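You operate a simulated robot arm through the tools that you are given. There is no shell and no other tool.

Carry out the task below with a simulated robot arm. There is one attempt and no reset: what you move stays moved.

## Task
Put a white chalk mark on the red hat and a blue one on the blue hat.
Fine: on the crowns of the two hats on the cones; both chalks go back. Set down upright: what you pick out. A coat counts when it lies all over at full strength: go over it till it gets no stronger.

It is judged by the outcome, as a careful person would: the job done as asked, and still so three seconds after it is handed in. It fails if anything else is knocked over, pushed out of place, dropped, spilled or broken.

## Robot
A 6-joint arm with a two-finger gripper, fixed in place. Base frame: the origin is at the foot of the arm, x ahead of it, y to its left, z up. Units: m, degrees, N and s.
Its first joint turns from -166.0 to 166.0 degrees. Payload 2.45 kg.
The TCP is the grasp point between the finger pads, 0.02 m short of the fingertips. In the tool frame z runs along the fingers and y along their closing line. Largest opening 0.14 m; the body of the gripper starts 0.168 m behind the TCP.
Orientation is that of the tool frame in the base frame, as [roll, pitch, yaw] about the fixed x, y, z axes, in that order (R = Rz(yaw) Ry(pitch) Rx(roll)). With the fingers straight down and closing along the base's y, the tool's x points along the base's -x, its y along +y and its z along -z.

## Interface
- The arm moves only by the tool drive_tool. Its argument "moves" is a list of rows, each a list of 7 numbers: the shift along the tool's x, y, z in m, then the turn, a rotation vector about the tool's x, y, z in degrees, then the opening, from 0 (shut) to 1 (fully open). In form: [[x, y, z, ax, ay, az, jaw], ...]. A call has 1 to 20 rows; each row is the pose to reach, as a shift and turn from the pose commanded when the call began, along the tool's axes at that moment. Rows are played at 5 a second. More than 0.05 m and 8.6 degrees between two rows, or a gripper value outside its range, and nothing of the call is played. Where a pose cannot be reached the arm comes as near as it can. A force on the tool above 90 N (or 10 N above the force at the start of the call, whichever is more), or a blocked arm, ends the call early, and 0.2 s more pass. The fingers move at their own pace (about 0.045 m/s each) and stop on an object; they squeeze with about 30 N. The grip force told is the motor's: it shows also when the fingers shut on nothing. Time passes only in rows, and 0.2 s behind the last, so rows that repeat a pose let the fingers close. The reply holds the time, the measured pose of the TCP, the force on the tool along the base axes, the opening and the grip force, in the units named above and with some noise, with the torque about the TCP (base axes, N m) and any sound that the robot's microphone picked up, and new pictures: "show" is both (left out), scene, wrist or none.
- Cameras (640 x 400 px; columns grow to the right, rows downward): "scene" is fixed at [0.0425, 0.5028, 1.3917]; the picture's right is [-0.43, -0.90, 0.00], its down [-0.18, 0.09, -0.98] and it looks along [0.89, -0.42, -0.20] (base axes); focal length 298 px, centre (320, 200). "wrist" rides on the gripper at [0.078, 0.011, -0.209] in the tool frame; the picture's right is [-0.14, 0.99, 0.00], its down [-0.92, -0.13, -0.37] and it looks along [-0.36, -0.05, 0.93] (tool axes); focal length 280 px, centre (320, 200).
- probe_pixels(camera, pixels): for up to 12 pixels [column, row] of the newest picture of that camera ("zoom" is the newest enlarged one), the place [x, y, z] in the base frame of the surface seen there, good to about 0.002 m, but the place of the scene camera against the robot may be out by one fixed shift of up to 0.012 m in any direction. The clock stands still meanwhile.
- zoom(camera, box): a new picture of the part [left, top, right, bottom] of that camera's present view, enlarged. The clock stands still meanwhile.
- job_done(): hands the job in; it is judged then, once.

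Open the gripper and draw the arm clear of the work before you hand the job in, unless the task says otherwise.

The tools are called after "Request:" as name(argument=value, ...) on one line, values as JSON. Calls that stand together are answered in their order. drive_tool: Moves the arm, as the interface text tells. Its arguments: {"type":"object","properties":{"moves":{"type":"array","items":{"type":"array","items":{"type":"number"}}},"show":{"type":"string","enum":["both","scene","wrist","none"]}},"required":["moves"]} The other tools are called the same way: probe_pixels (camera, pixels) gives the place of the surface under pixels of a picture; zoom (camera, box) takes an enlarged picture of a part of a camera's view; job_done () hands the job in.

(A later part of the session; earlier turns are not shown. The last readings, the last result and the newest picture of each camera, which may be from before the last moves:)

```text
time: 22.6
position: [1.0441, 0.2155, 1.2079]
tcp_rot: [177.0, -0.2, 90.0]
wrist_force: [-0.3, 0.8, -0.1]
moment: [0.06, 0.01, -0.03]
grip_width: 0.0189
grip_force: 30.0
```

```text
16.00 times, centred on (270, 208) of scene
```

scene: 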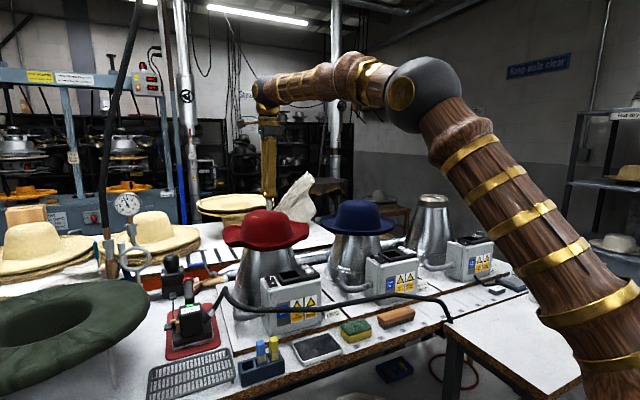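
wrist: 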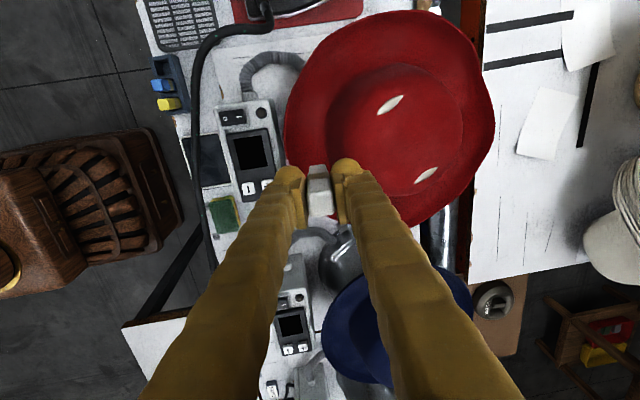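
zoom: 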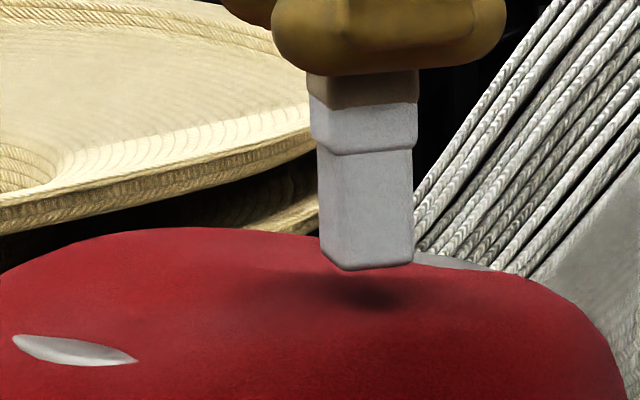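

The chalk is about 6 mm above the felt (its shadow is just below at (360,292) in the zoom). I lower 4 mm and then feel for the surface.

Request:
drive_tool(moves=[[0, 0, 0.002, 0, 0, 0, 0.05], [0, 0, 0.004, 0, 0, 0, 0.05], [0, 0, 0.005, 0, 0, 0, 0.05], [0, 0, 0.005, 0, 0, 0, 0.05]], show="none")

Request:
drive_tool(moves=[[0, 0, 0.0007, 0, 0, 0, 0.05], [0, 0, 0.0007, 0, 0, 0, 0.05]], show="none")

Request:
zoom(camera="scene", box=[250, 195, 290, 220])

```text
time: 23.6
position: [1.0423, 0.2169, 1.2045]
tcp_rot: [176.8, 0.0, 89.9]
wrist_force: [1.3, -0.9, -0.3]
moment: [-0.03, 0.04, 0.0]
grip_width: 0.0188
grip_force: 29.6
```

```text
time: 24.2
position: [1.0441, 0.217, 1.2032]
tcp_rot: [176.9, -0.1, 89.8]
wrist_force: [-1.2, -0.4, -0.1]
moment: [0.01, 0.0, -0.01]
grip_width: 0.0187
grip_force: 30.3
```

```text
16.00 times, centred on (270, 208) of scene
```

zoom: 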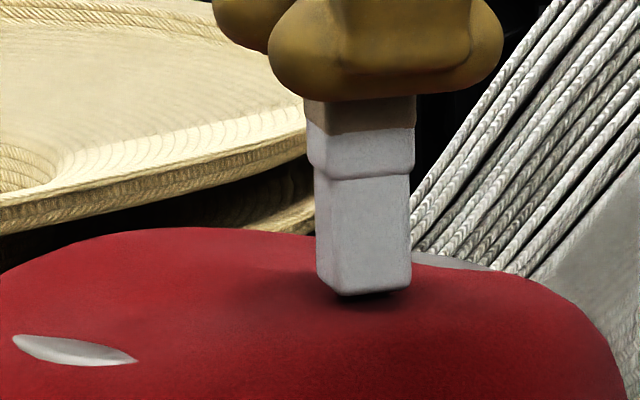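

Still no force, the chalk all but touching. I step down 0.7 mm at a time.

Request:
drive_tool(moves=[[0, 0, 0.0008, 0, 0, 0, 0.05], [0, 0, 0.0008, 0, 0, 0, 0.05]], show="none")

Request:
drive_tool(moves=[[0, 0, 0.0008, 0, 0, 0, 0.05], [0, 0, 0.0008, 0, 0, 0, 0.05]], show="none")

```text
time: 24.8
position: [1.0423, 0.216, 1.2016]
tcp_rot: [176.9, -0.1, 90.0]
wrist_force: [0.6, -0.1, -0.7]
moment: [0.03, -0.02, 0.0]
grip_width: 0.0189
grip_force: 29.6
```

```text
time: 25.4
position: [1.0429, 0.2164, 1.2002]
tcp_rot: [176.9, -0.1, 90.0]
wrist_force: [0.1, 0.8, -1.1]
moment: [0.04, 0.03, 0.0]
grip_width: 0.0189
grip_force: 29.9
```

No contact yet at z 1.2002. I continue in 0.8 mm steps.

Request:
drive_tool(moves=[[0, 0, 0.0008, 0, 0, 0, 0.05], [0, 0, 0.0008, 0, 0, 0, 0.05]], show="none")

Request:
drive_tool(moves=[[0, 0, 0.0008, 0, 0, 0, 0.05], [0, 0, 0.0008, 0, 0, 0, 0.05]], show="none")

Request:
zoom(camera="scene", box=[250, 195, 290, 220])

```text
time: 26.0
position: [1.0425, 0.2164, 1.2014]
tcp_rot: [176.9, -0.1, 90.1]
wrist_force: [0.0, -0.3, 5.9]
moment: [-0.06, 0.02, -0.01]
grip_width: 0.0188
grip_force: 29.6
```

```text
time: 26.6
position: [1.0436, 0.2175, 1.2006]
tcp_rot: [176.9, 0.0, 90.0]
wrist_force: [0.0, -0.8, 13.7]
moment: [-0.08, 0.05, 0.03]
grip_width: 0.0188
grip_force: 30.2
```

```text
16.00 times, centred on (270, 208) of scene
```

zoom: 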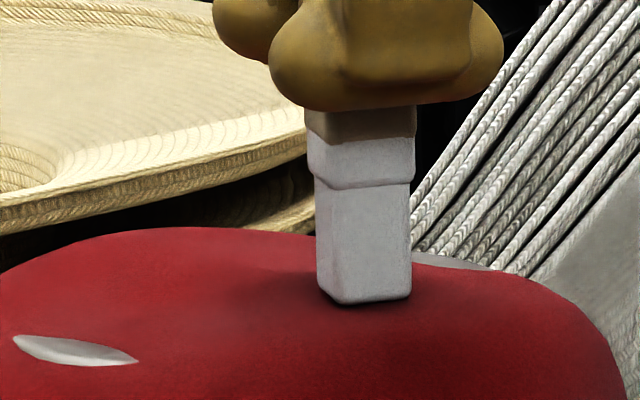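

Now real contact with 13.7 N and the chalk visibly seated. I ease 0.4 mm and rub back and forth along tool x (base y) by ±12 mm.

Request:
drive_tool(moves=[[0.004, 0, -0.0004, 0, 0, 0, 0.05], [0.008, 0, -0.0004, 0, 0, 0, 0.05], [0.012, 0, -0.0004, 0, 0, 0, 0.05], [0.008, 0, -0.0004, 0, 0, 0, 0.05], [0.004, 0, -0.0004, 0, 0, 0, 0.05], [0, 0, -0.0004, 0, 0, 0, 0.05], [-0.004, 0, -0.0004, 0, 0, 0, 0.05], [-0.008, 0, -0.0004, 0, 0, 0, 0.05], [-0.012, 0, -0.0004, 0, 0, 0, 0.05], [-0.012, 0, -0.0004, 0, 0, 0, 0.05]], show="none")

Request:
zoom(camera="scene", box=[250, 195, 290, 220])

```text
time: 28.8
position: [1.0423, 0.2047, 1.2015]
tcp_rot: [176.9, -0.2, 89.9]
wrist_force: [0.2, 0.3, 0.6]
moment: [-0.05, 0.02, 0.0]
grip_width: 0.0186
grip_force: 30.1
```

```text
16.00 times, centred on (270, 208) of scene
```

zoom: 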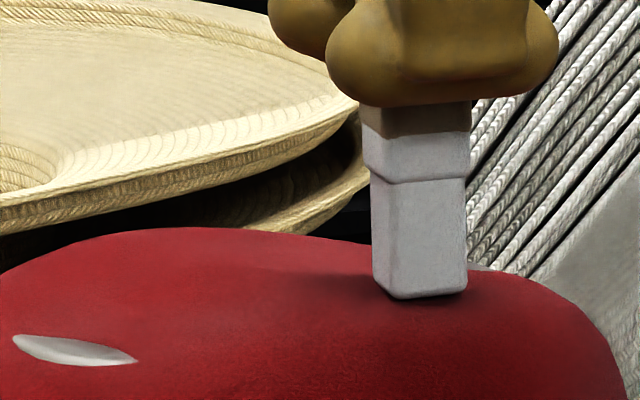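

No white visible next to the chalk. I lift off and back away to look at the rubbed zone and at the chalk's working end itself.

Request:
drive_tool(moves=[[0, 0, -0.02, 0, 0, 0, 0.05], [0, 0, -0.06, 0, 0, 0, 0.05], [0, 0, -0.1, 0, 0, 0, 0.05], [0.03, 0, -0.12, -8, 0, 0, 0.05], [0.05, -0.04, -0.12, -16, 0, 0, 0.05], [0.05, -0.08, -0.12, -24, 0, 0, 0.05], [0.05, -0.12, -0.12, -32, 0, 0, 0.05], [0.05, -0.14, -0.12, -40, 0, 0, 0.05], [0.05, -0.14, -0.12, -40, 0, 0, 0.05]])

Request:
zoom(camera="scene", box=[240, 192, 290, 224])

Request:
zoom(camera="wrist", box=[260, 40, 420, 200])

```text
time: 30.8
position: [0.8961, 0.2548, 1.3138]
tcp_rot: [137.0, -0.1, 89.9]
wrist_force: [0.2, -0.7, -0.8]
moment: [0.03, 0.02, 0.02]
grip_width: 0.019
grip_force: 30.3
```

scene: 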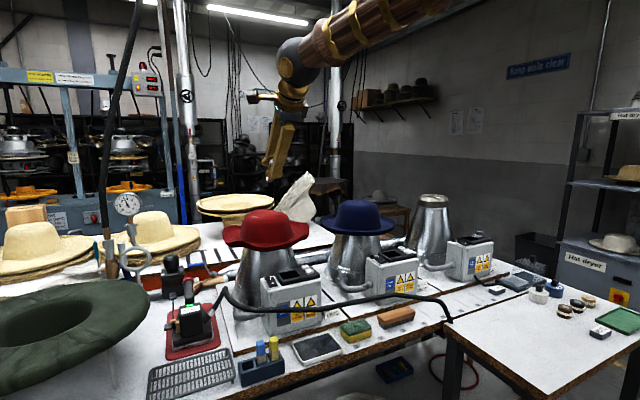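
wrist: 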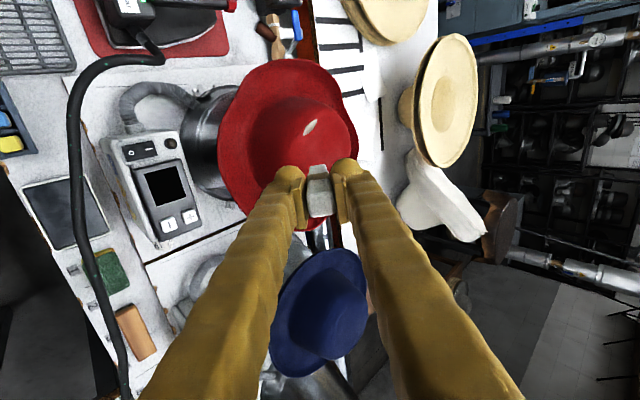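

```text
12.50 times, centred on (265, 208) of scene
```

zoom: 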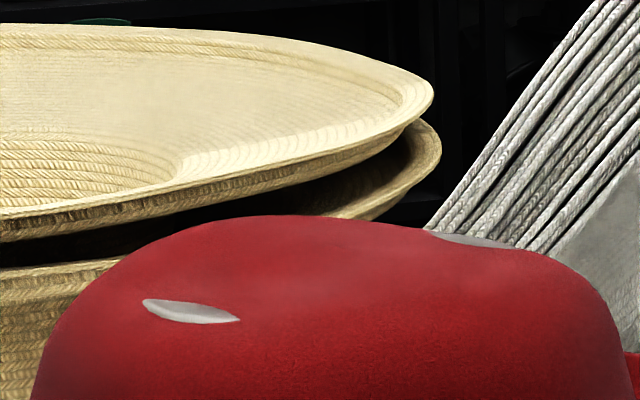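

```text
2.50 times, centred on (340, 120) of wrist
```

zoom: 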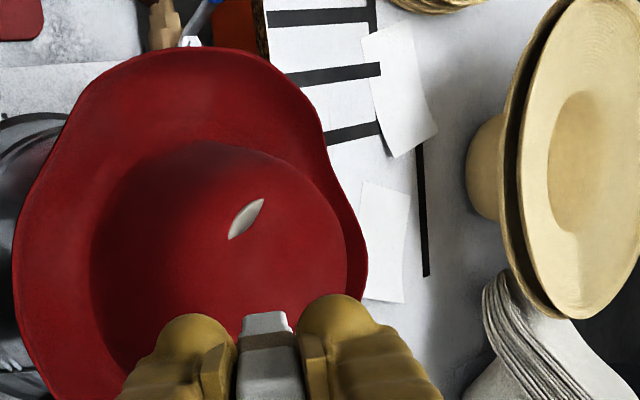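

There may be a faint pale band on the crown top around (350,275) of the enlargement. I take the very same crop as at the start to compare.

Request:
zoom(camera="scene", box=[220, 200, 310, 256])

Request:
zoom(camera="scene", box=[250, 203, 290, 221])

```text
7.11 times, centred on (265, 228) of scene
```

zoom: 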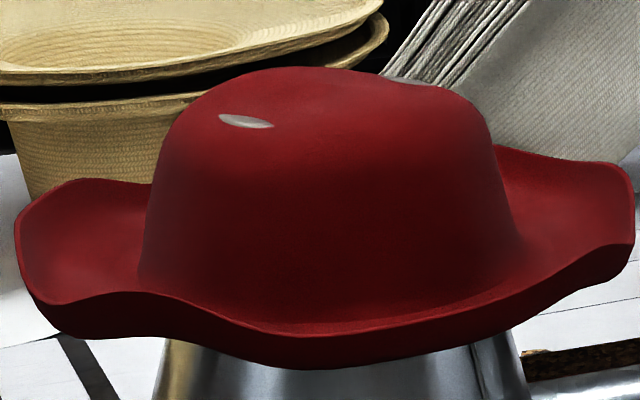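

```text
16.00 times, centred on (270, 212) of scene
```

zoom: 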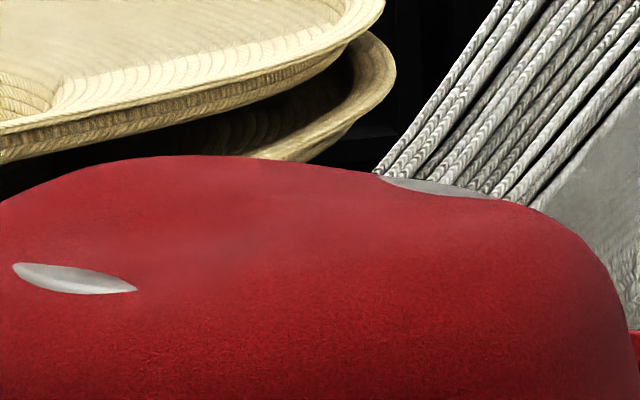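

I can't tell a real deposit from sheen. I'll return to the same spot and rub longer with steady pressure (~8–10 N), then compare again.

Request:
drive_tool(moves=[[-0.008, 0.015, 0.025, 8, 0, 0, 0.05], [-0.016, 0.03, 0.05, 16, 0, 0, 0.05], [-0.024, 0.048, 0.078, 24, 0, 0, 0.05], [-0.031, 0.064, 0.104, 32, 0, 0, 0.05], [-0.038, 0.08, 0.13, 40, 0, 0, 0.05], [-0.038, 0.058, 0.153, 40, 0, 0, 0.05], [-0.038, 0.036, 0.177, 40, 0, 0, 0.05], [-0.038, 0.036, 0.177, 40, 0, 0, 0.05]], show="none")

```text
time: 32.6
position: [1.043, 0.2144, 1.2091]
tcp_rot: [177.0, 0.0, 89.9]
wrist_force: [1.1, 0.2, 0.1]
moment: [-0.01, 0.04, 0.02]
grip_width: 0.0187
grip_force: 30.1
```

I lower 9.5 mm to the onset height and read the force.

Request:
drive_tool(moves=[[0, 0, 0.004, 0, 0, 0, 0.05], [0, 0, 0.007, 0, 0, 0, 0.05], [0, 0, 0.0095, 0, 0, 0, 0.05], [0, 0, 0.0095, 0, 0, 0, 0.05]], show="none")

```text
time: 33.6
position: [1.0444, 0.2158, 1.2011]
tcp_rot: [176.7, -0.1, 90.0]
wrist_force: [1.2, 1.8, 15.4]
moment: [0.1, 0.03, -0.04]
grip_width: 0.0187
grip_force: 29.5
```

15 N; I ease 0.5 mm and rub ±12 mm along tool y for a full call.

Request:
drive_tool(moves=[[0, 0.004, -0.0005, 0, 0, 0, 0.05], [0, 0.008, -0.0005, 0, 0, 0, 0.05], [0, 0.012, -0.0005, 0, 0, 0, 0.05], [0, 0.006, -0.0005, 0, 0, 0, 0.05], [0, 0, -0.0005, 0, 0, 0, 0.05], [0, -0.006, -0.0005, 0, 0, 0, 0.05], [0, -0.012, -0.0005, 0, 0, 0, 0.05], [0, -0.006, -0.0005, 0, 0, 0, 0.05], [0, 0, -0.0005, 0, 0, 0, 0.05], [0, 0.006, -0.0005, 0, 0, 0, 0.05], [0, 0.012, -0.0005, 0, 0, 0, 0.05], [0, 0.006, -0.0005, 0, 0, 0, 0.05], [0, 0, -0.0005, 0, 0, 0, 0.05], [0, -0.006, -0.0005, 0, 0, 0, 0.05], [0, -0.012, -0.0005, 0, 0, 0, 0.05], [0, -0.006, -0.0005, 0, 0, 0, 0.05], [0, 0, -0.0005, 0, 0, 0, 0.05], [0, 0.006, -0.0005, 0, 0, 0, 0.05], [0, 0.012, -0.0005, 0, 0, 0, 0.05], [0, 0.012, -0.0005, 0, 0, 0, 0.05]], show="none")

Request:
zoom(camera="scene", box=[250, 195, 290, 220])

```text
time: 37.8
position: [1.0565, 0.2152, 1.2]
tcp_rot: [176.8, -0.1, 90.1]
wrist_force: [0.0, -0.2, -0.7]
moment: [-0.02, 0.0, 0.02]
grip_width: 0.0188
grip_force: 29.9
```

```text
16.00 times, centred on (270, 208) of scene
```

zoom: 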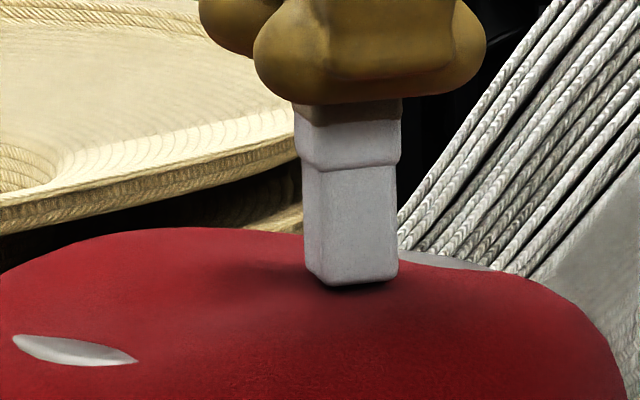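

At +12 mm there is no contact (−0.7 N), so the crown falls away there. I feel for the surface at this place.

Request:
drive_tool(moves=[[0, 0, 0.0008, 0, 0, 0, 0.05], [0, 0, 0.0008, 0, 0, 0, 0.05]], show="none")

Request:
drive_tool(moves=[[0, 0, 0.0008, 0, 0, 0, 0.05], [0, 0, 0.0008, 0, 0, 0, 0.05]], show="none")

Request:
drive_tool(moves=[[0, 0, 0.0008, 0, 0, 0, 0.05], [0, 0, 0.0008, 0, 0, 0, 0.05]], show="none")

```text
time: 38.4
position: [1.057, 0.2167, 1.2]
tcp_rot: [176.9, -0.2, 90.0]
wrist_force: [-0.3, 1.2, 0.0]
moment: [-0.01, -0.02, -0.01]
grip_width: 0.0186
grip_force: 29.9
```

```text
time: 39.0
position: [1.0567, 0.2161, 1.1976]
tcp_rot: [176.9, -0.1, 90.0]
wrist_force: [-0.6, -1.2, 2.2]
moment: [-0.06, 0.03, -0.05]
grip_width: 0.0187
grip_force: 29.6
```

```text
time: 39.6
position: [1.0574, 0.2165, 1.1993]
tcp_rot: [176.8, -0.1, 90.0]
wrist_force: [0.3, -0.9, 10.4]
moment: [-0.05, 0.01, 0.03]
grip_width: 0.0187
grip_force: 30.2
```

Contact again at 10 N, ~1.5 mm lower. I look closely at the contact line and any deposit near the chalk.

Request:
zoom(camera="scene", box=[262, 205, 282, 218])

Request:
zoom(camera="wrist", box=[270, 100, 370, 200])

```text
16.00 times, centred on (272, 212) of scene
```

zoom: 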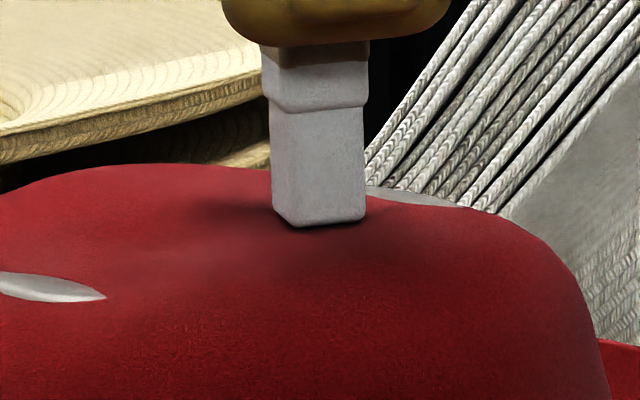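

```text
4.00 times, centred on (320, 150) of wrist
```

zoom: 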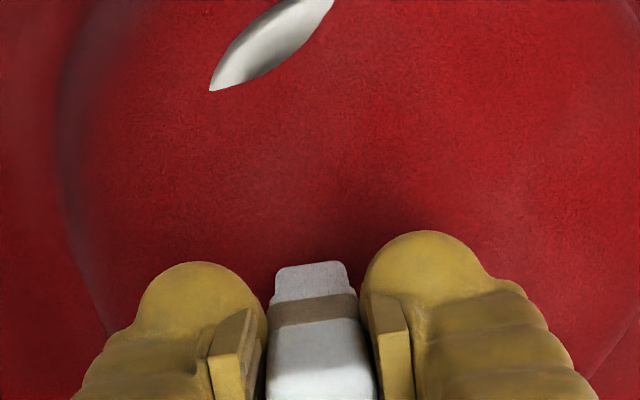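

The chalk clearly touches but leaves nothing on the level top, so the top may not be where it takes (or I rest on the cone under the felt). I lift and go to the front shoulder of the crown, tool tilted 45°, to try there.

Request:
drive_tool(moves=[[0, 0, -0.02, 0, 0, 0, 0.05], [0, 0, -0.06, 0, 0, 0, 0.05], [0.002, -0.025, -0.065, -7, 0, 0, 0.05], [0.004, -0.05, -0.065, -14, 0, 0, 0.05], [0.006, -0.075, -0.065, -21, 0, 0, 0.05], [0.008, -0.1, -0.065, -28, 0, 0, 0.05], [0.008, -0.124, -0.0585, -35, 0, 0, 0.05], [0.008, -0.124, -0.0585, -42, 0, 0, 0.05], [0.008, -0.124, -0.0585, -42, 0, 0, 0.05]])

Request:
zoom(camera="wrist", box=[220, 60, 420, 240])

Request:
zoom(camera="scene", box=[250, 203, 290, 221])

```text
time: 41.6
position: [0.9301, 0.2255, 1.2509]
tcp_rot: [134.9, 0.0, 90.0]
wrist_force: [-0.7, -0.2, -0.2]
moment: [0.02, 0.0, 0.01]
grip_width: 0.0187
grip_force: 29.4
```

scene: 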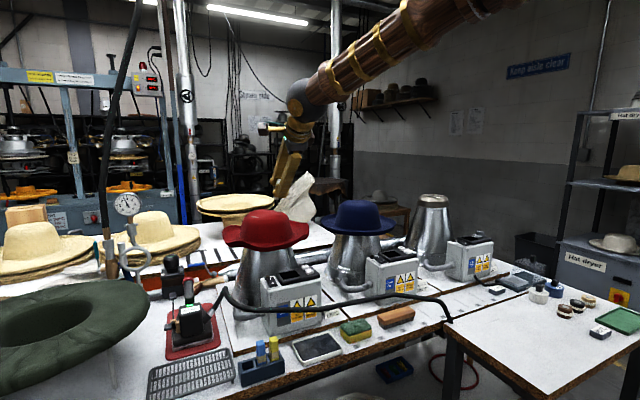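
wrist: 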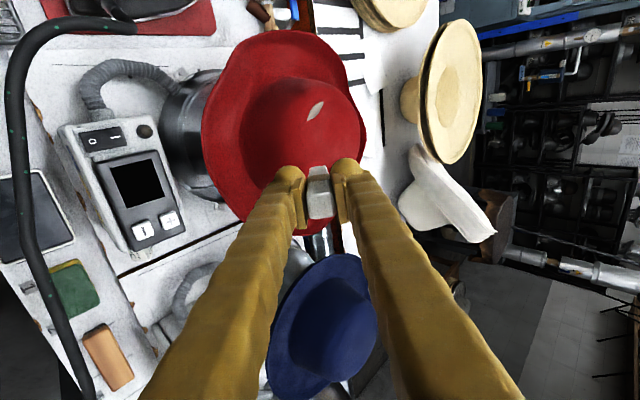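

```text
2.22 times, centred on (320, 150) of wrist
```

zoom: 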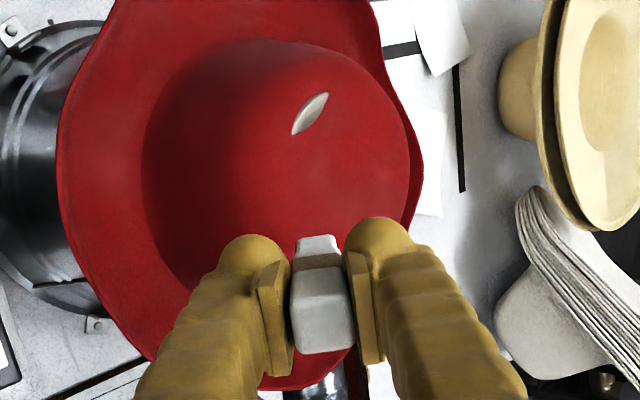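

```text
16.00 times, centred on (270, 212) of scene
```

zoom: 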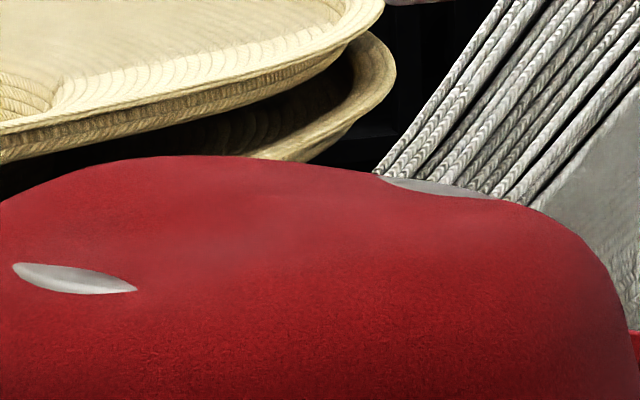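

Still nothing on top. I move to about 2 cm in front of the crown's front shoulder at 45°.

Request:
drive_tool(moves=[[0, -0.012, 0.02, 0, 0, 0, 0.05], [0, -0.025, 0.04, 0, 0, 0, 0.05], [0, -0.037, 0.062, 0, 0, 0, 0.05], [0, -0.037, 0.062, 0, 0, 0, 0.05]])

Request:
zoom(camera="scene", box=[240, 195, 300, 235])

Request:
zoom(camera="wrist", box=[220, 60, 420, 240])

```text
time: 42.6
position: [0.9472, 0.2242, 1.1795]
tcp_rot: [134.9, 0.0, 90.0]
wrist_force: [-0.5, 0.4, -0.2]
moment: [0.01, 0.02, 0.0]
grip_width: 0.0184
grip_force: 30.2
```

scene: 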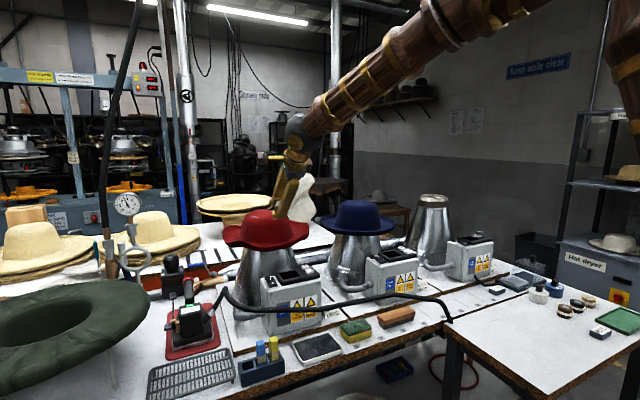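
wrist: 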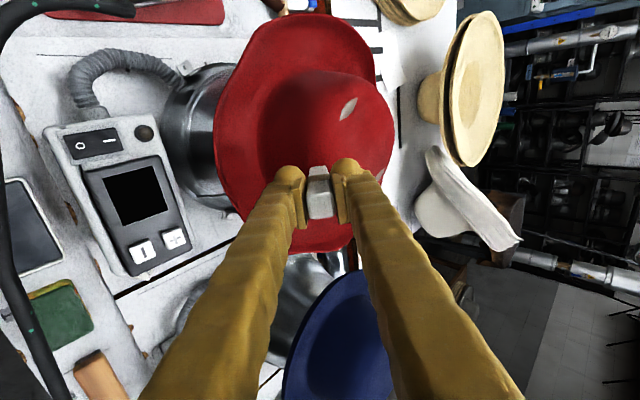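

```text
10.00 times, centred on (270, 215) of scene
```

zoom: 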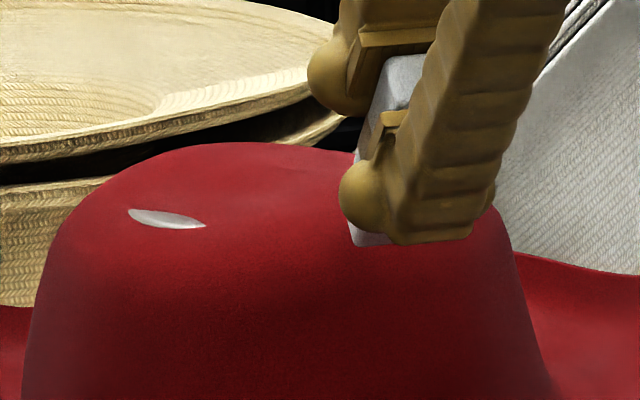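

```text
2.22 times, centred on (320, 150) of wrist
```

zoom: 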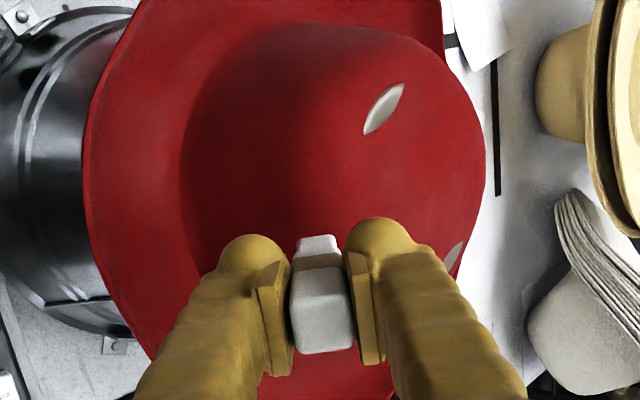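

The tip points at the front shoulder. I advance along the tool axis 12 mm, then feel for contact.

Request:
drive_tool(moves=[[0, 0, 0.005, 0, 0, 0, 0.05], [0, 0, 0.01, 0, 0, 0, 0.05], [0, 0, 0.013, 0, 0, 0, 0.05], [0, 0, 0.013, 0, 0, 0, 0.05]], show="none")

Request:
drive_tool(moves=[[0, 0, 0.001, 0, 0, 0, 0.05], [0, 0, 0.001, 0, 0, 0, 0.05]], show="none")

Request:
drive_tool(moves=[[0, 0, 0.001, 0, 0, 0, 0.05], [0, 0, 0.001, 0, 0, 0, 0.05]], show="none")

Request:
drive_tool(moves=[[0, 0, 0.001, 0, 0, 0, 0.05], [0, 0, 0.001, 0, 0, 0, 0.05]], show="none")

```text
time: 43.6
position: [0.9568, 0.2257, 1.1706]
tcp_rot: [134.8, -0.1, 90.0]
wrist_force: [-2.7, 0.9, 2.6]
moment: [0.02, -0.01, 0.06]
grip_width: 0.0188
grip_force: 30.0
```

```text
time: 44.2
position: [0.9589, 0.2245, 1.169]
tcp_rot: [134.9, -0.1, 90.0]
wrist_force: [-2.9, -0.9, 2.9]
moment: [0.04, -0.02, 0.01]
grip_width: 0.0189
grip_force: 30.1
```

```text
time: 44.8
position: [0.9581, 0.2248, 1.1689]
tcp_rot: [134.9, 0.0, 90.0]
wrist_force: [-3.8, 0.5, 4.4]
moment: [0.04, 0.01, 0.05]
grip_width: 0.0187
grip_force: 30.0
```

```text
time: 45.4
position: [0.9594, 0.2252, 1.1685]
tcp_rot: [135.0, -0.1, 90.0]
wrist_force: [-8.8, -2.2, 9.6]
moment: [0.04, -0.07, 0.0]
grip_width: 0.019
grip_force: 29.7
```

Contact here: ~13 N along the axis after a soft phase of ~4 N. I check the picture for a mark or for the hat shifting before rubbing.

Request:
zoom(camera="scene", box=[220, 200, 310, 256])

Request:
zoom(camera="scene", box=[255, 205, 285, 225])

```text
7.11 times, centred on (265, 228) of scene
```

zoom: 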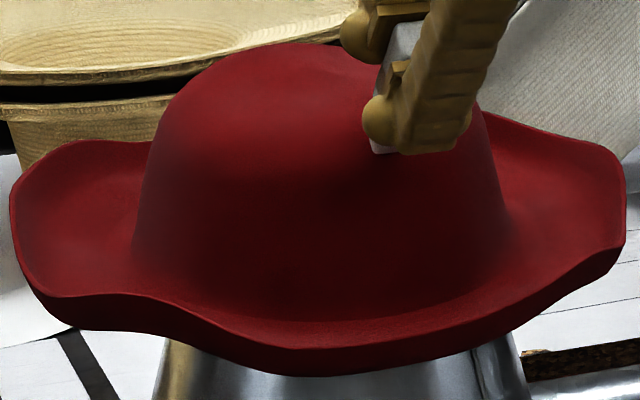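

```text
16.00 times, centred on (270, 215) of scene
```

zoom: 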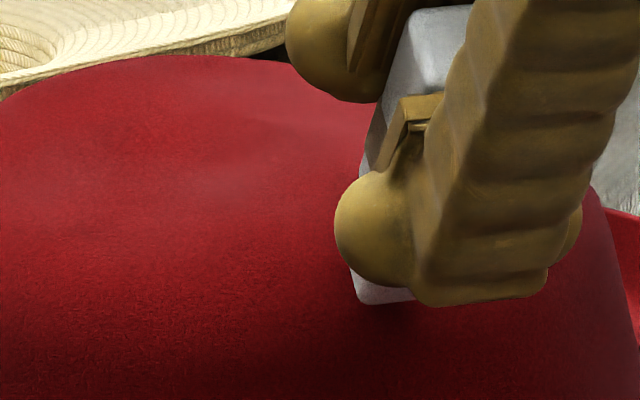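

The hat has tipped/risen under this side push (crown edge went from row 67 to 43, the slit vanished). I withdraw immediately along the tool axis and see how it settles.

Request:
drive_tool(moves=[[0, 0, -0.002, 0, 0, 0, 0.05], [0, 0, -0.005, 0, 0, 0, 0.05], [0, 0, -0.01, 0, 0, 0, 0.05], [0, 0, -0.02, 0, 0, 0, 0.05], [0, 0, -0.04, 0, 0, 0, 0.05], [0, 0, -0.08, 0, 0, 0, 0.05], [0, 0, -0.08, 0, 0, 0, 0.05]])

Request:
zoom(camera="scene", box=[220, 200, 310, 256])

Request:
zoom(camera="wrist", box=[200, 30, 440, 240])

```text
time: 47.0
position: [0.8999, 0.2255, 1.2243]
tcp_rot: [134.9, -0.1, 90.1]
wrist_force: [1.1, 0.4, -0.2]
moment: [0.0, -0.01, -0.03]
grip_width: 0.0188
grip_force: 30.2
```

scene: 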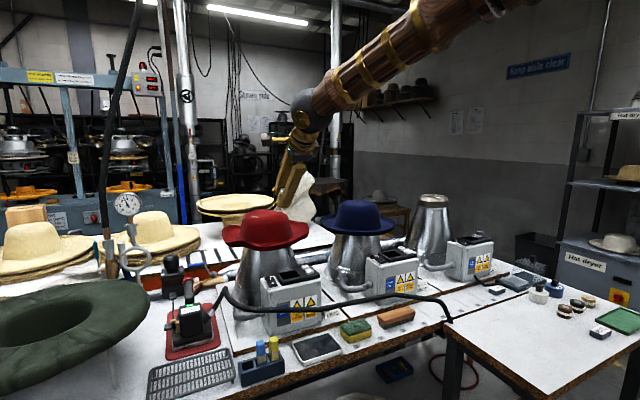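
wrist: 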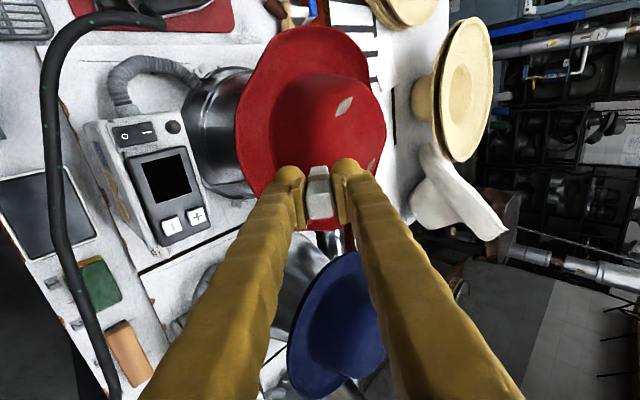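

```text
7.11 times, centred on (265, 228) of scene
```

zoom: 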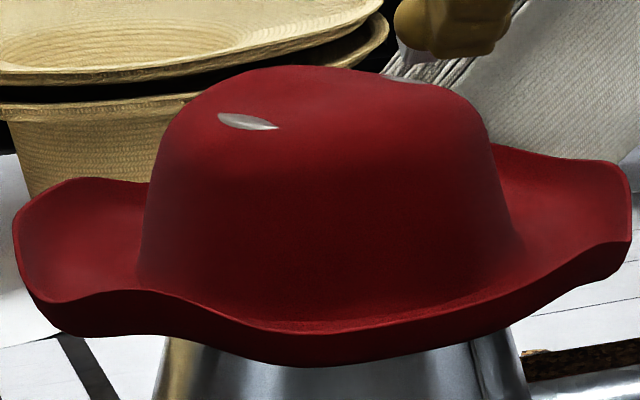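

```text
1.90 times, centred on (320, 135) of wrist
```

zoom: 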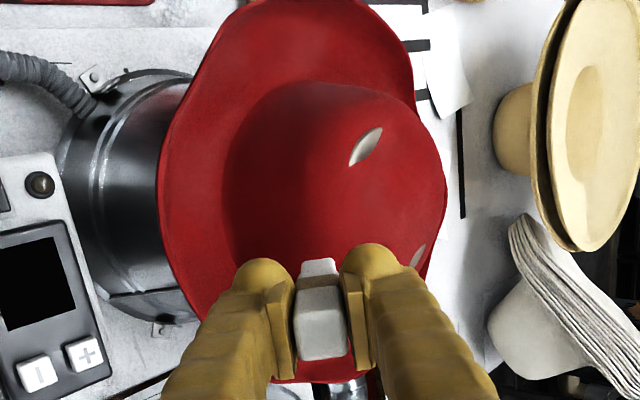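

The hat has settled back as it was (brim and slit in the same places), so I'll only press downwards near the crown's middle from now on. I return above the top with the tool exactly vertical for a flush chalk face.

Request:
drive_tool(moves=[[0, 0.03, -0.01, 7, 0, 0, 0.05], [-0.002, 0.06, 0.005, 14, 0, 0, 0.05], [-0.004, 0.08, 0.03, 21, 0, 0, 0.05], [-0.006, 0.09, 0.06, 28, 0, 0, 0.05], [-0.008, 0.1, 0.09, 36, 0, 0, 0.05], [-0.008, 0.1025, 0.1139, 44, 0, 0, 0.05], [-0.008, 0.1025, 0.1139, 45, 0, 0, 0.05], [-0.008, 0.1025, 0.1139, 45, 0, 0, 0.05]], show="none")

Request:
zoom(camera="scene", box=[250, 195, 290, 220])

```text
time: 48.8
position: [1.0553, 0.2175, 1.2167]
tcp_rot: [-179.9, -0.1, 90.0]
wrist_force: [0.0, 0.0, -0.7]
moment: [0.01, -0.03, 0.02]
grip_width: 0.0188
grip_force: 30.0
```

```text
16.00 times, centred on (270, 208) of scene
```

zoom: 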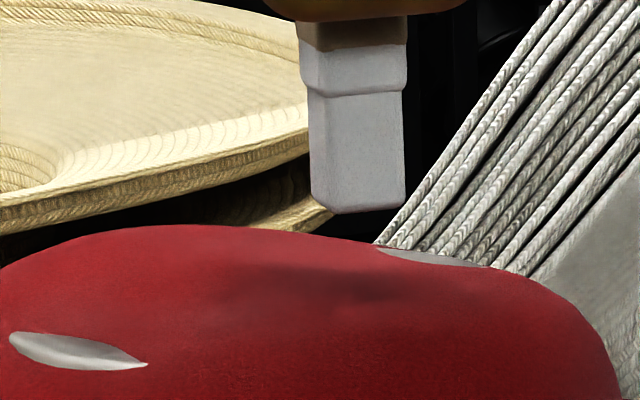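

Vertical at (1.055, 0.2175), tip ~18 mm above the felt. I lower 15 mm, then 1 mm steps.

Request:
drive_tool(moves=[[0, 0, 0.006, 0, 0, 0, 0.05], [0, 0, 0.012, 0, 0, 0, 0.05], [0, 0, 0.016, 0, 0, 0, 0.05], [0, 0, 0.016, 0, 0, 0, 0.05]], show="none")

Request:
drive_tool(moves=[[0, 0, 0.001, 0, 0, 0, 0.05], [0, 0, 0.001, 0, 0, 0, 0.05]], show="none")

Request:
drive_tool(moves=[[0, 0, 0.001, 0, 0, 0, 0.05], [0, 0, 0.001, 0, 0, 0, 0.05]], show="none")

```text
time: 49.8
position: [1.054, 0.2173, 1.2004]
tcp_rot: [179.8, 0.0, 90.0]
wrist_force: [0.6, -0.2, -0.7]
moment: [-0.01, 0.0, -0.05]
grip_width: 0.0189
grip_force: 30.7
```

```text
time: 50.4
position: [1.0551, 0.2173, 1.2006]
tcp_rot: [179.9, -0.1, 90.0]
wrist_force: [-0.8, -0.2, -0.2]
moment: [0.06, 0.04, 0.0]
grip_width: 0.0186
grip_force: 30.4
```

```text
time: 51.0
position: [1.054, 0.2178, 1.2]
tcp_rot: [179.9, -0.1, 90.1]
wrist_force: [0.1, -1.0, -0.9]
moment: [0.04, -0.01, -0.01]
grip_width: 0.0187
grip_force: 29.9
```

Request:
drive_tool(moves=[[0, 0, 0.001, 0, 0, 0, 0.05], [0, 0, 0.001, 0, 0, 0, 0.05]], show="none")

Request:
drive_tool(moves=[[0, 0, 0.001, 0, 0, 0, 0.05], [0, 0, 0.001, 0, 0, 0, 0.05]], show="none")

Request:
zoom(camera="scene", box=[250, 195, 290, 220])

```text
time: 51.6
position: [1.0543, 0.2167, 1.1971]
tcp_rot: [179.9, -0.2, 90.0]
wrist_force: [-0.1, -1.5, 11.6]
moment: [-0.02, -0.02, 0.0]
grip_width: 0.0187
grip_force: 29.3
```

```text
time: 52.2
position: [1.0534, 0.2172, 1.1982]
tcp_rot: [179.8, -0.1, 90.1]
wrist_force: [-0.2, -0.8, 26.3]
moment: [-0.05, 0.01, -0.03]
grip_width: 0.0188
grip_force: 29.7
```

```text
16.00 times, centred on (270, 208) of scene
```

zoom: 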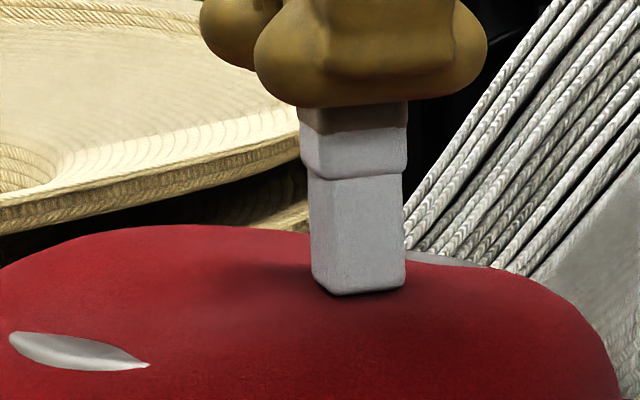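

26 N, flush contact. I ease 0.9 mm (≈12 N) and rub repeatedly ±6 mm in tool x and y within this patch.

Request:
drive_tool(moves=[[0, 0, -0.0009, 0, 0, 0, 0.05], [0.006, 0, -0.0009, 0, 0, 0, 0.05], [-0.006, 0, -0.0009, 0, 0, 0, 0.05], [0.006, 0, -0.0009, 0, 0, 0, 0.05], [-0.006, 0, -0.0009, 0, 0, 0, 0.05], [0.006, 0.004, -0.0009, 0, 0, 0, 0.05], [-0.006, 0.004, -0.0009, 0, 0, 0, 0.05], [0.006, 0.004, -0.0009, 0, 0, 0, 0.05], [-0.006, -0.004, -0.0009, 0, 0, 0, 0.05], [0.006, -0.004, -0.0009, 0, 0, 0, 0.05], [-0.006, -0.004, -0.0009, 0, 0, 0, 0.05], [0.006, -0.004, -0.0009, 0, 0, 0, 0.05], [-0.006, 0, -0.0009, 0, 0, 0, 0.05], [0.006, 0, -0.0009, 0, 0, 0, 0.05], [-0.006, 0, -0.0009, 0, 0, 0, 0.05], [0.006, 0, -0.0009, 0, 0, 0, 0.05], [0, 0, -0.0009, 0, 0, 0, 0.05], [0, 0, -0.0009, 0, 0, 0, 0.05]], show="none")

Request:
drive_tool(moves=[[0, 0, -0.02, 0, 0, 0, 0.05], [0, 0, -0.06, 0, 0, 0, 0.05], [0, -0.05, -0.07, 0, 0, 0, 0.05], [0, -0.05, -0.07, 0, 0, 0, 0.05]], show="wrist")

Request:
zoom(camera="scene", box=[250, 203, 290, 221])

Request:
zoom(camera="wrist", box=[280, 60, 400, 180])

```text
time: 56.0
position: [1.0556, 0.2153, 1.1972]
tcp_rot: [179.9, -0.1, 89.9]
wrist_force: [-0.2, 1.1, 1.0]
moment: [0.02, 0.06, -0.01]
grip_width: 0.0189
grip_force: 30.5
```

```text
refused: row 3 steps farther than a row can; nothing moved
```

```text
16.00 times, centred on (270, 212) of scene
```

zoom: 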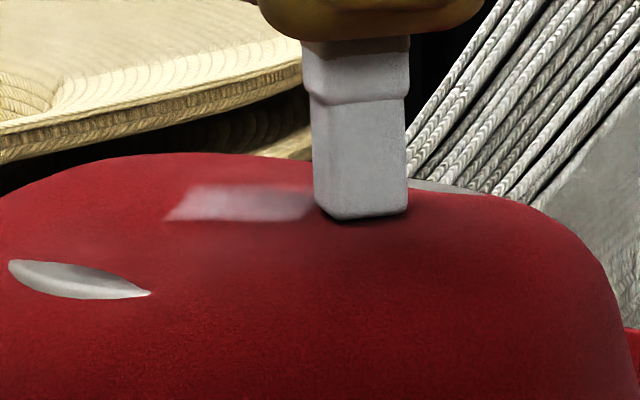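

```text
3.33 times, centred on (340, 120) of wrist
```

zoom: 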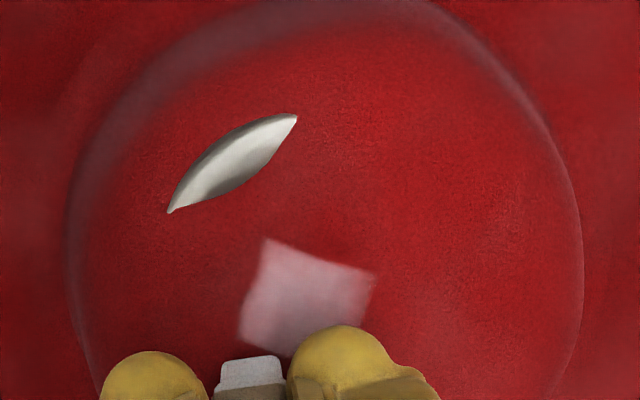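

A translucent white patch has appeared on the crown at about (240,203) of the scene zoom, just beside the chalk. I lift and look at its full extent and strength.

Request:
drive_tool(moves=[[0, 0, -0.02, 0, 0, 0, 0.05], [0, 0, -0.06, 0, 0, 0, 0.05], [0, -0.045, -0.07, 0, 0, 0, 0.05], [0, -0.06, -0.07, 0, 0, 0, 0.05], [0, -0.06, -0.07, 0, 0, 0, 0.05]], show="wrist")

Request:
zoom(camera="scene", box=[250, 203, 290, 221])

Request:
zoom(camera="wrist", box=[320, 90, 420, 190])

```text
time: 57.2
position: [0.9951, 0.2174, 1.2679]
tcp_rot: [179.9, -0.1, 90.0]
wrist_force: [-0.8, -0.8, -0.2]
moment: [0.03, 0.0, -0.02]
grip_width: 0.0187
grip_force: 29.8
```

wrist: 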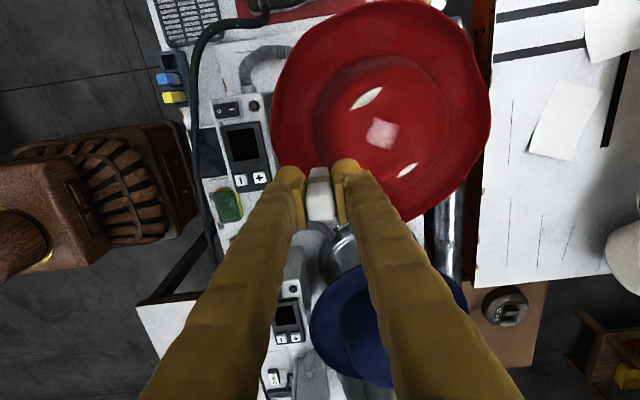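

```text
16.00 times, centred on (270, 212) of scene
```

zoom: 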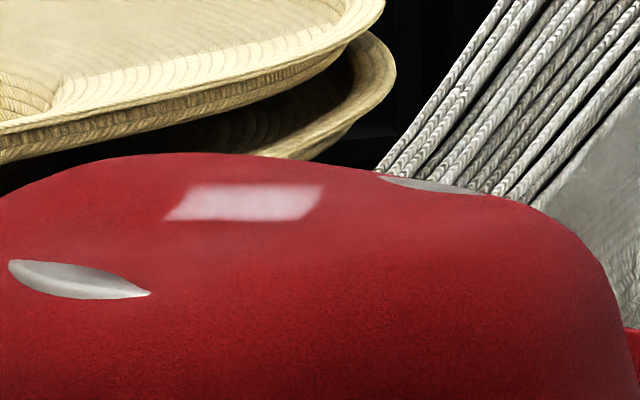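

```text
4.00 times, centred on (370, 140) of wrist
```

zoom: 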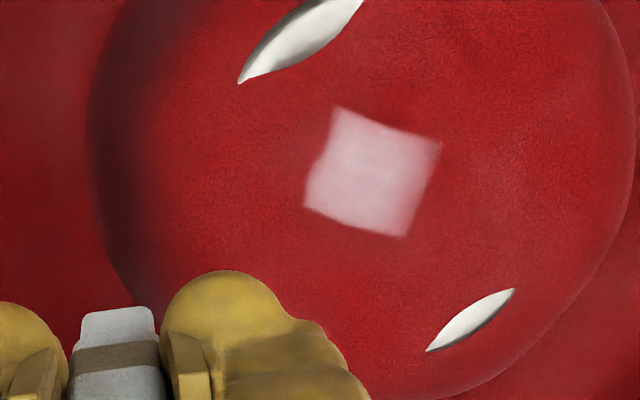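

A square patch has appeared at the crown's centre, at partial strength. I probe its corners to work squarely over it.

Request:
probe_pixels(camera="zoom", pixels=[[340, 115], [435, 147], [310, 200], [400, 233], [370, 175], [340, 160], [400, 190]])

```text
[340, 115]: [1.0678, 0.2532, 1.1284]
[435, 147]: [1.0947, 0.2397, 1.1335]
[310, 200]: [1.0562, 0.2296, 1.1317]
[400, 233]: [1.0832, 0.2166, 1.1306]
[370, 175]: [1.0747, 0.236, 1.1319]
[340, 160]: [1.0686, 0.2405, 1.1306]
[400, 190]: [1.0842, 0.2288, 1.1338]
```

The patch is about 28 mm square, centred near (1.0755, 0.235). I move the chalk vertically over its centre and stop about 1 cm above.

Request:
drive_tool(moves=[[0.006, 0.03, 0, 0, 0, 0, 0.05], [0.0176, 0.065, 0, 0, 0, 0, 0.05], [0.0176, 0.0804, 0.02, 0, 0, 0, 0.05], [0.0176, 0.0804, 0.05, 0, 0, 0, 0.05], [0.0176, 0.0804, 0.06, 0, 0, 0, 0.05], [0.0176, 0.0804, 0.06, 0, 0, 0, 0.05]], show="none")

Request:
drive_tool(moves=[[0, 0, 0.004, 0, 0, 0, 0.05], [0, 0, 0.008, 0, 0, 0, 0.05], [0, 0, 0.008, 0, 0, 0, 0.05]], show="none")

Request:
drive_tool(moves=[[0, 0, 0.001, 0, 0, 0, 0.05], [0, 0, 0.001, 0, 0, 0, 0.05]], show="none")

Request:
drive_tool(moves=[[0, 0, 0.001, 0, 0, 0, 0.05], [0, 0, 0.001, 0, 0, 0, 0.05]], show="none")

```text
time: 58.6
position: [1.0755, 0.2346, 1.2079]
tcp_rot: [180.0, -0.2, 90.0]
wrist_force: [-0.4, 0.0, -0.1]
moment: [0.0, -0.04, -0.02]
grip_width: 0.0188
grip_force: 29.2
```

```text
time: 59.4
position: [1.075, 0.2351, 1.2011]
tcp_rot: [179.9, -0.1, 90.0]
wrist_force: [0.6, -0.3, 0.3]
moment: [-0.03, 0.01, 0.01]
grip_width: 0.0188
grip_force: 29.8
```

```text
time: 60.0
position: [1.0747, 0.2337, 1.2007]
tcp_rot: [180.0, -0.3, 90.0]
wrist_force: [-0.4, 0.1, -0.4]
moment: [0.0, 0.01, 0.02]
grip_width: 0.0189
grip_force: 29.4
```

```text
time: 60.6
position: [1.076, 0.2345, 1.1979]
tcp_rot: [179.9, -0.1, 89.9]
wrist_force: [-0.1, -0.7, -1.2]
moment: [-0.02, 0.0, 0.02]
grip_width: 0.0188
grip_force: 30.0
```

No contact yet at z ≈1.198; I step on by 1 mm.

Request:
drive_tool(moves=[[0, 0, 0.001, 0, 0, 0, 0.05], [0, 0, 0.001, 0, 0, 0, 0.05]], show="none")

Request:
drive_tool(moves=[[0, 0, 0.0007, 0, 0, 0, 0.05], [0, 0, 0.0007, 0, 0, 0, 0.05]], show="none")

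Request:
zoom(camera="scene", box=[250, 195, 290, 220])

```text
time: 61.2
position: [1.0751, 0.234, 1.1967]
tcp_rot: [180.0, -0.1, 90.0]
wrist_force: [-0.3, 0.0, 0.9]
moment: [-0.03, 0.01, -0.03]
grip_width: 0.0186
grip_force: 29.8
```

```text
time: 61.8
position: [1.0757, 0.2345, 1.1975]
tcp_rot: [179.9, 0.0, 90.0]
wrist_force: [-0.2, -0.4, -0.6]
moment: [-0.01, -0.03, 0.0]
grip_width: 0.0189
grip_force: 29.7
```

```text
16.00 times, centred on (270, 208) of scene
```

zoom: 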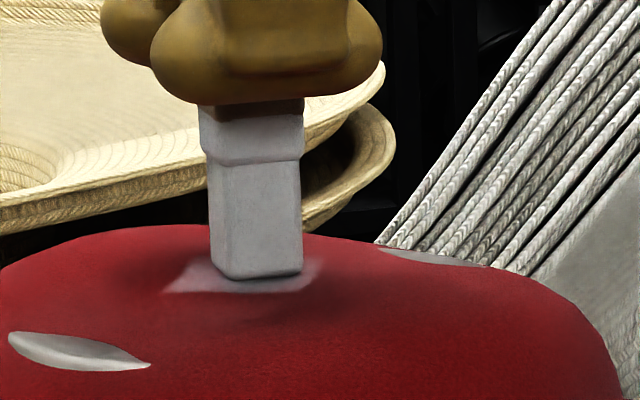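

The chalk stands just over the middle of the patch. I step down further until it bears.

Request:
drive_tool(moves=[[0, 0, 0.0007, 0, 0, 0, 0.05], [0, 0, 0.0007, 0, 0, 0, 0.05]], show="none")

Request:
drive_tool(moves=[[0, 0, 0.0007, 0, 0, 0, 0.05], [0, 0, 0.0007, 0, 0, 0, 0.05]], show="none")

Request:
drive_tool(moves=[[0, 0, 0.0007, 0, 0, 0, 0.05], [0, 0, 0.0007, 0, 0, 0, 0.05]], show="none")

```text
time: 62.4
position: [1.0743, 0.2343, 1.1952]
tcp_rot: [179.9, -0.2, 90.0]
wrist_force: [0.6, -1.0, 7.8]
moment: [0.07, -0.03, 0.02]
grip_width: 0.0187
grip_force: 29.7
```

```text
time: 63.0
position: [1.0755, 0.2341, 1.1961]
tcp_rot: [179.9, -0.1, 90.0]
wrist_force: [0.9, -0.2, 19.6]
moment: [0.05, -0.01, 0.02]
grip_width: 0.0189
grip_force: 29.8
```

```text
time: 63.6
position: [1.0745, 0.2331, 1.1939]
tcp_rot: [179.8, -0.1, 90.0]
wrist_force: [1.7, 0.5, 26.5]
moment: [0.0, -0.02, -0.02]
grip_width: 0.019
grip_force: 30.2
```

26 N; I ease 1.1 mm (≈11 N) and rub ±8 mm over the patch in both directions.

Request:
drive_tool(moves=[[0, 0, -0.0011, 0, 0, 0, 0.05], [0.008, 0, -0.0011, 0, 0, 0, 0.05], [-0.008, 0, -0.0011, 0, 0, 0, 0.05], [0.008, 0.004, -0.0011, 0, 0, 0, 0.05], [-0.008, 0.004, -0.0011, 0, 0, 0, 0.05], [0.008, 0.008, -0.0011, 0, 0, 0, 0.05], [-0.008, 0.008, -0.0011, 0, 0, 0, 0.05], [0.008, 0.004, -0.0011, 0, 0, 0, 0.05], [-0.008, 0, -0.0011, 0, 0, 0, 0.05], [0.008, -0.004, -0.0011, 0, 0, 0, 0.05], [-0.008, -0.004, -0.0011, 0, 0, 0, 0.05], [0.008, -0.008, -0.0011, 0, 0, 0, 0.05], [-0.008, -0.008, -0.0011, 0, 0, 0, 0.05], [0.008, -0.004, -0.0011, 0, 0, 0, 0.05], [-0.008, 0, -0.0011, 0, 0, 0, 0.05], [0.008, 0, -0.0011, 0, 0, 0, 0.05], [0, 0, -0.0011, 0, 0, 0, 0.05], [0, 0, -0.0011, 0, 0, 0, 0.05]], show="none")

Request:
zoom(camera="scene", box=[250, 195, 290, 220])

```text
time: 67.4
position: [1.0757, 0.2337, 1.195]
tcp_rot: [180.0, -0.1, 90.0]
wrist_force: [0.8, 0.1, -0.4]
moment: [-0.02, 0.02, -0.05]
grip_width: 0.0186
grip_force: 29.8
```

```text
16.00 times, centred on (270, 208) of scene
```

zoom: 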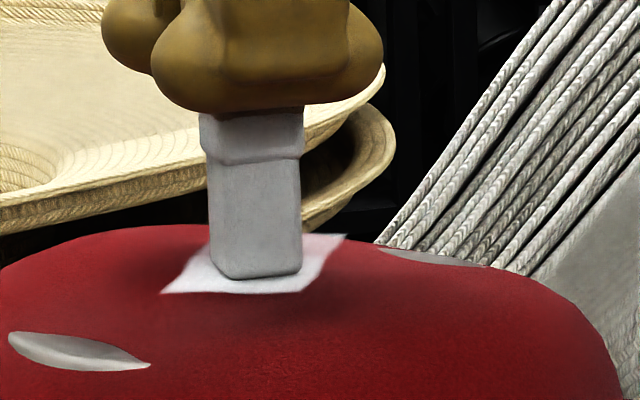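

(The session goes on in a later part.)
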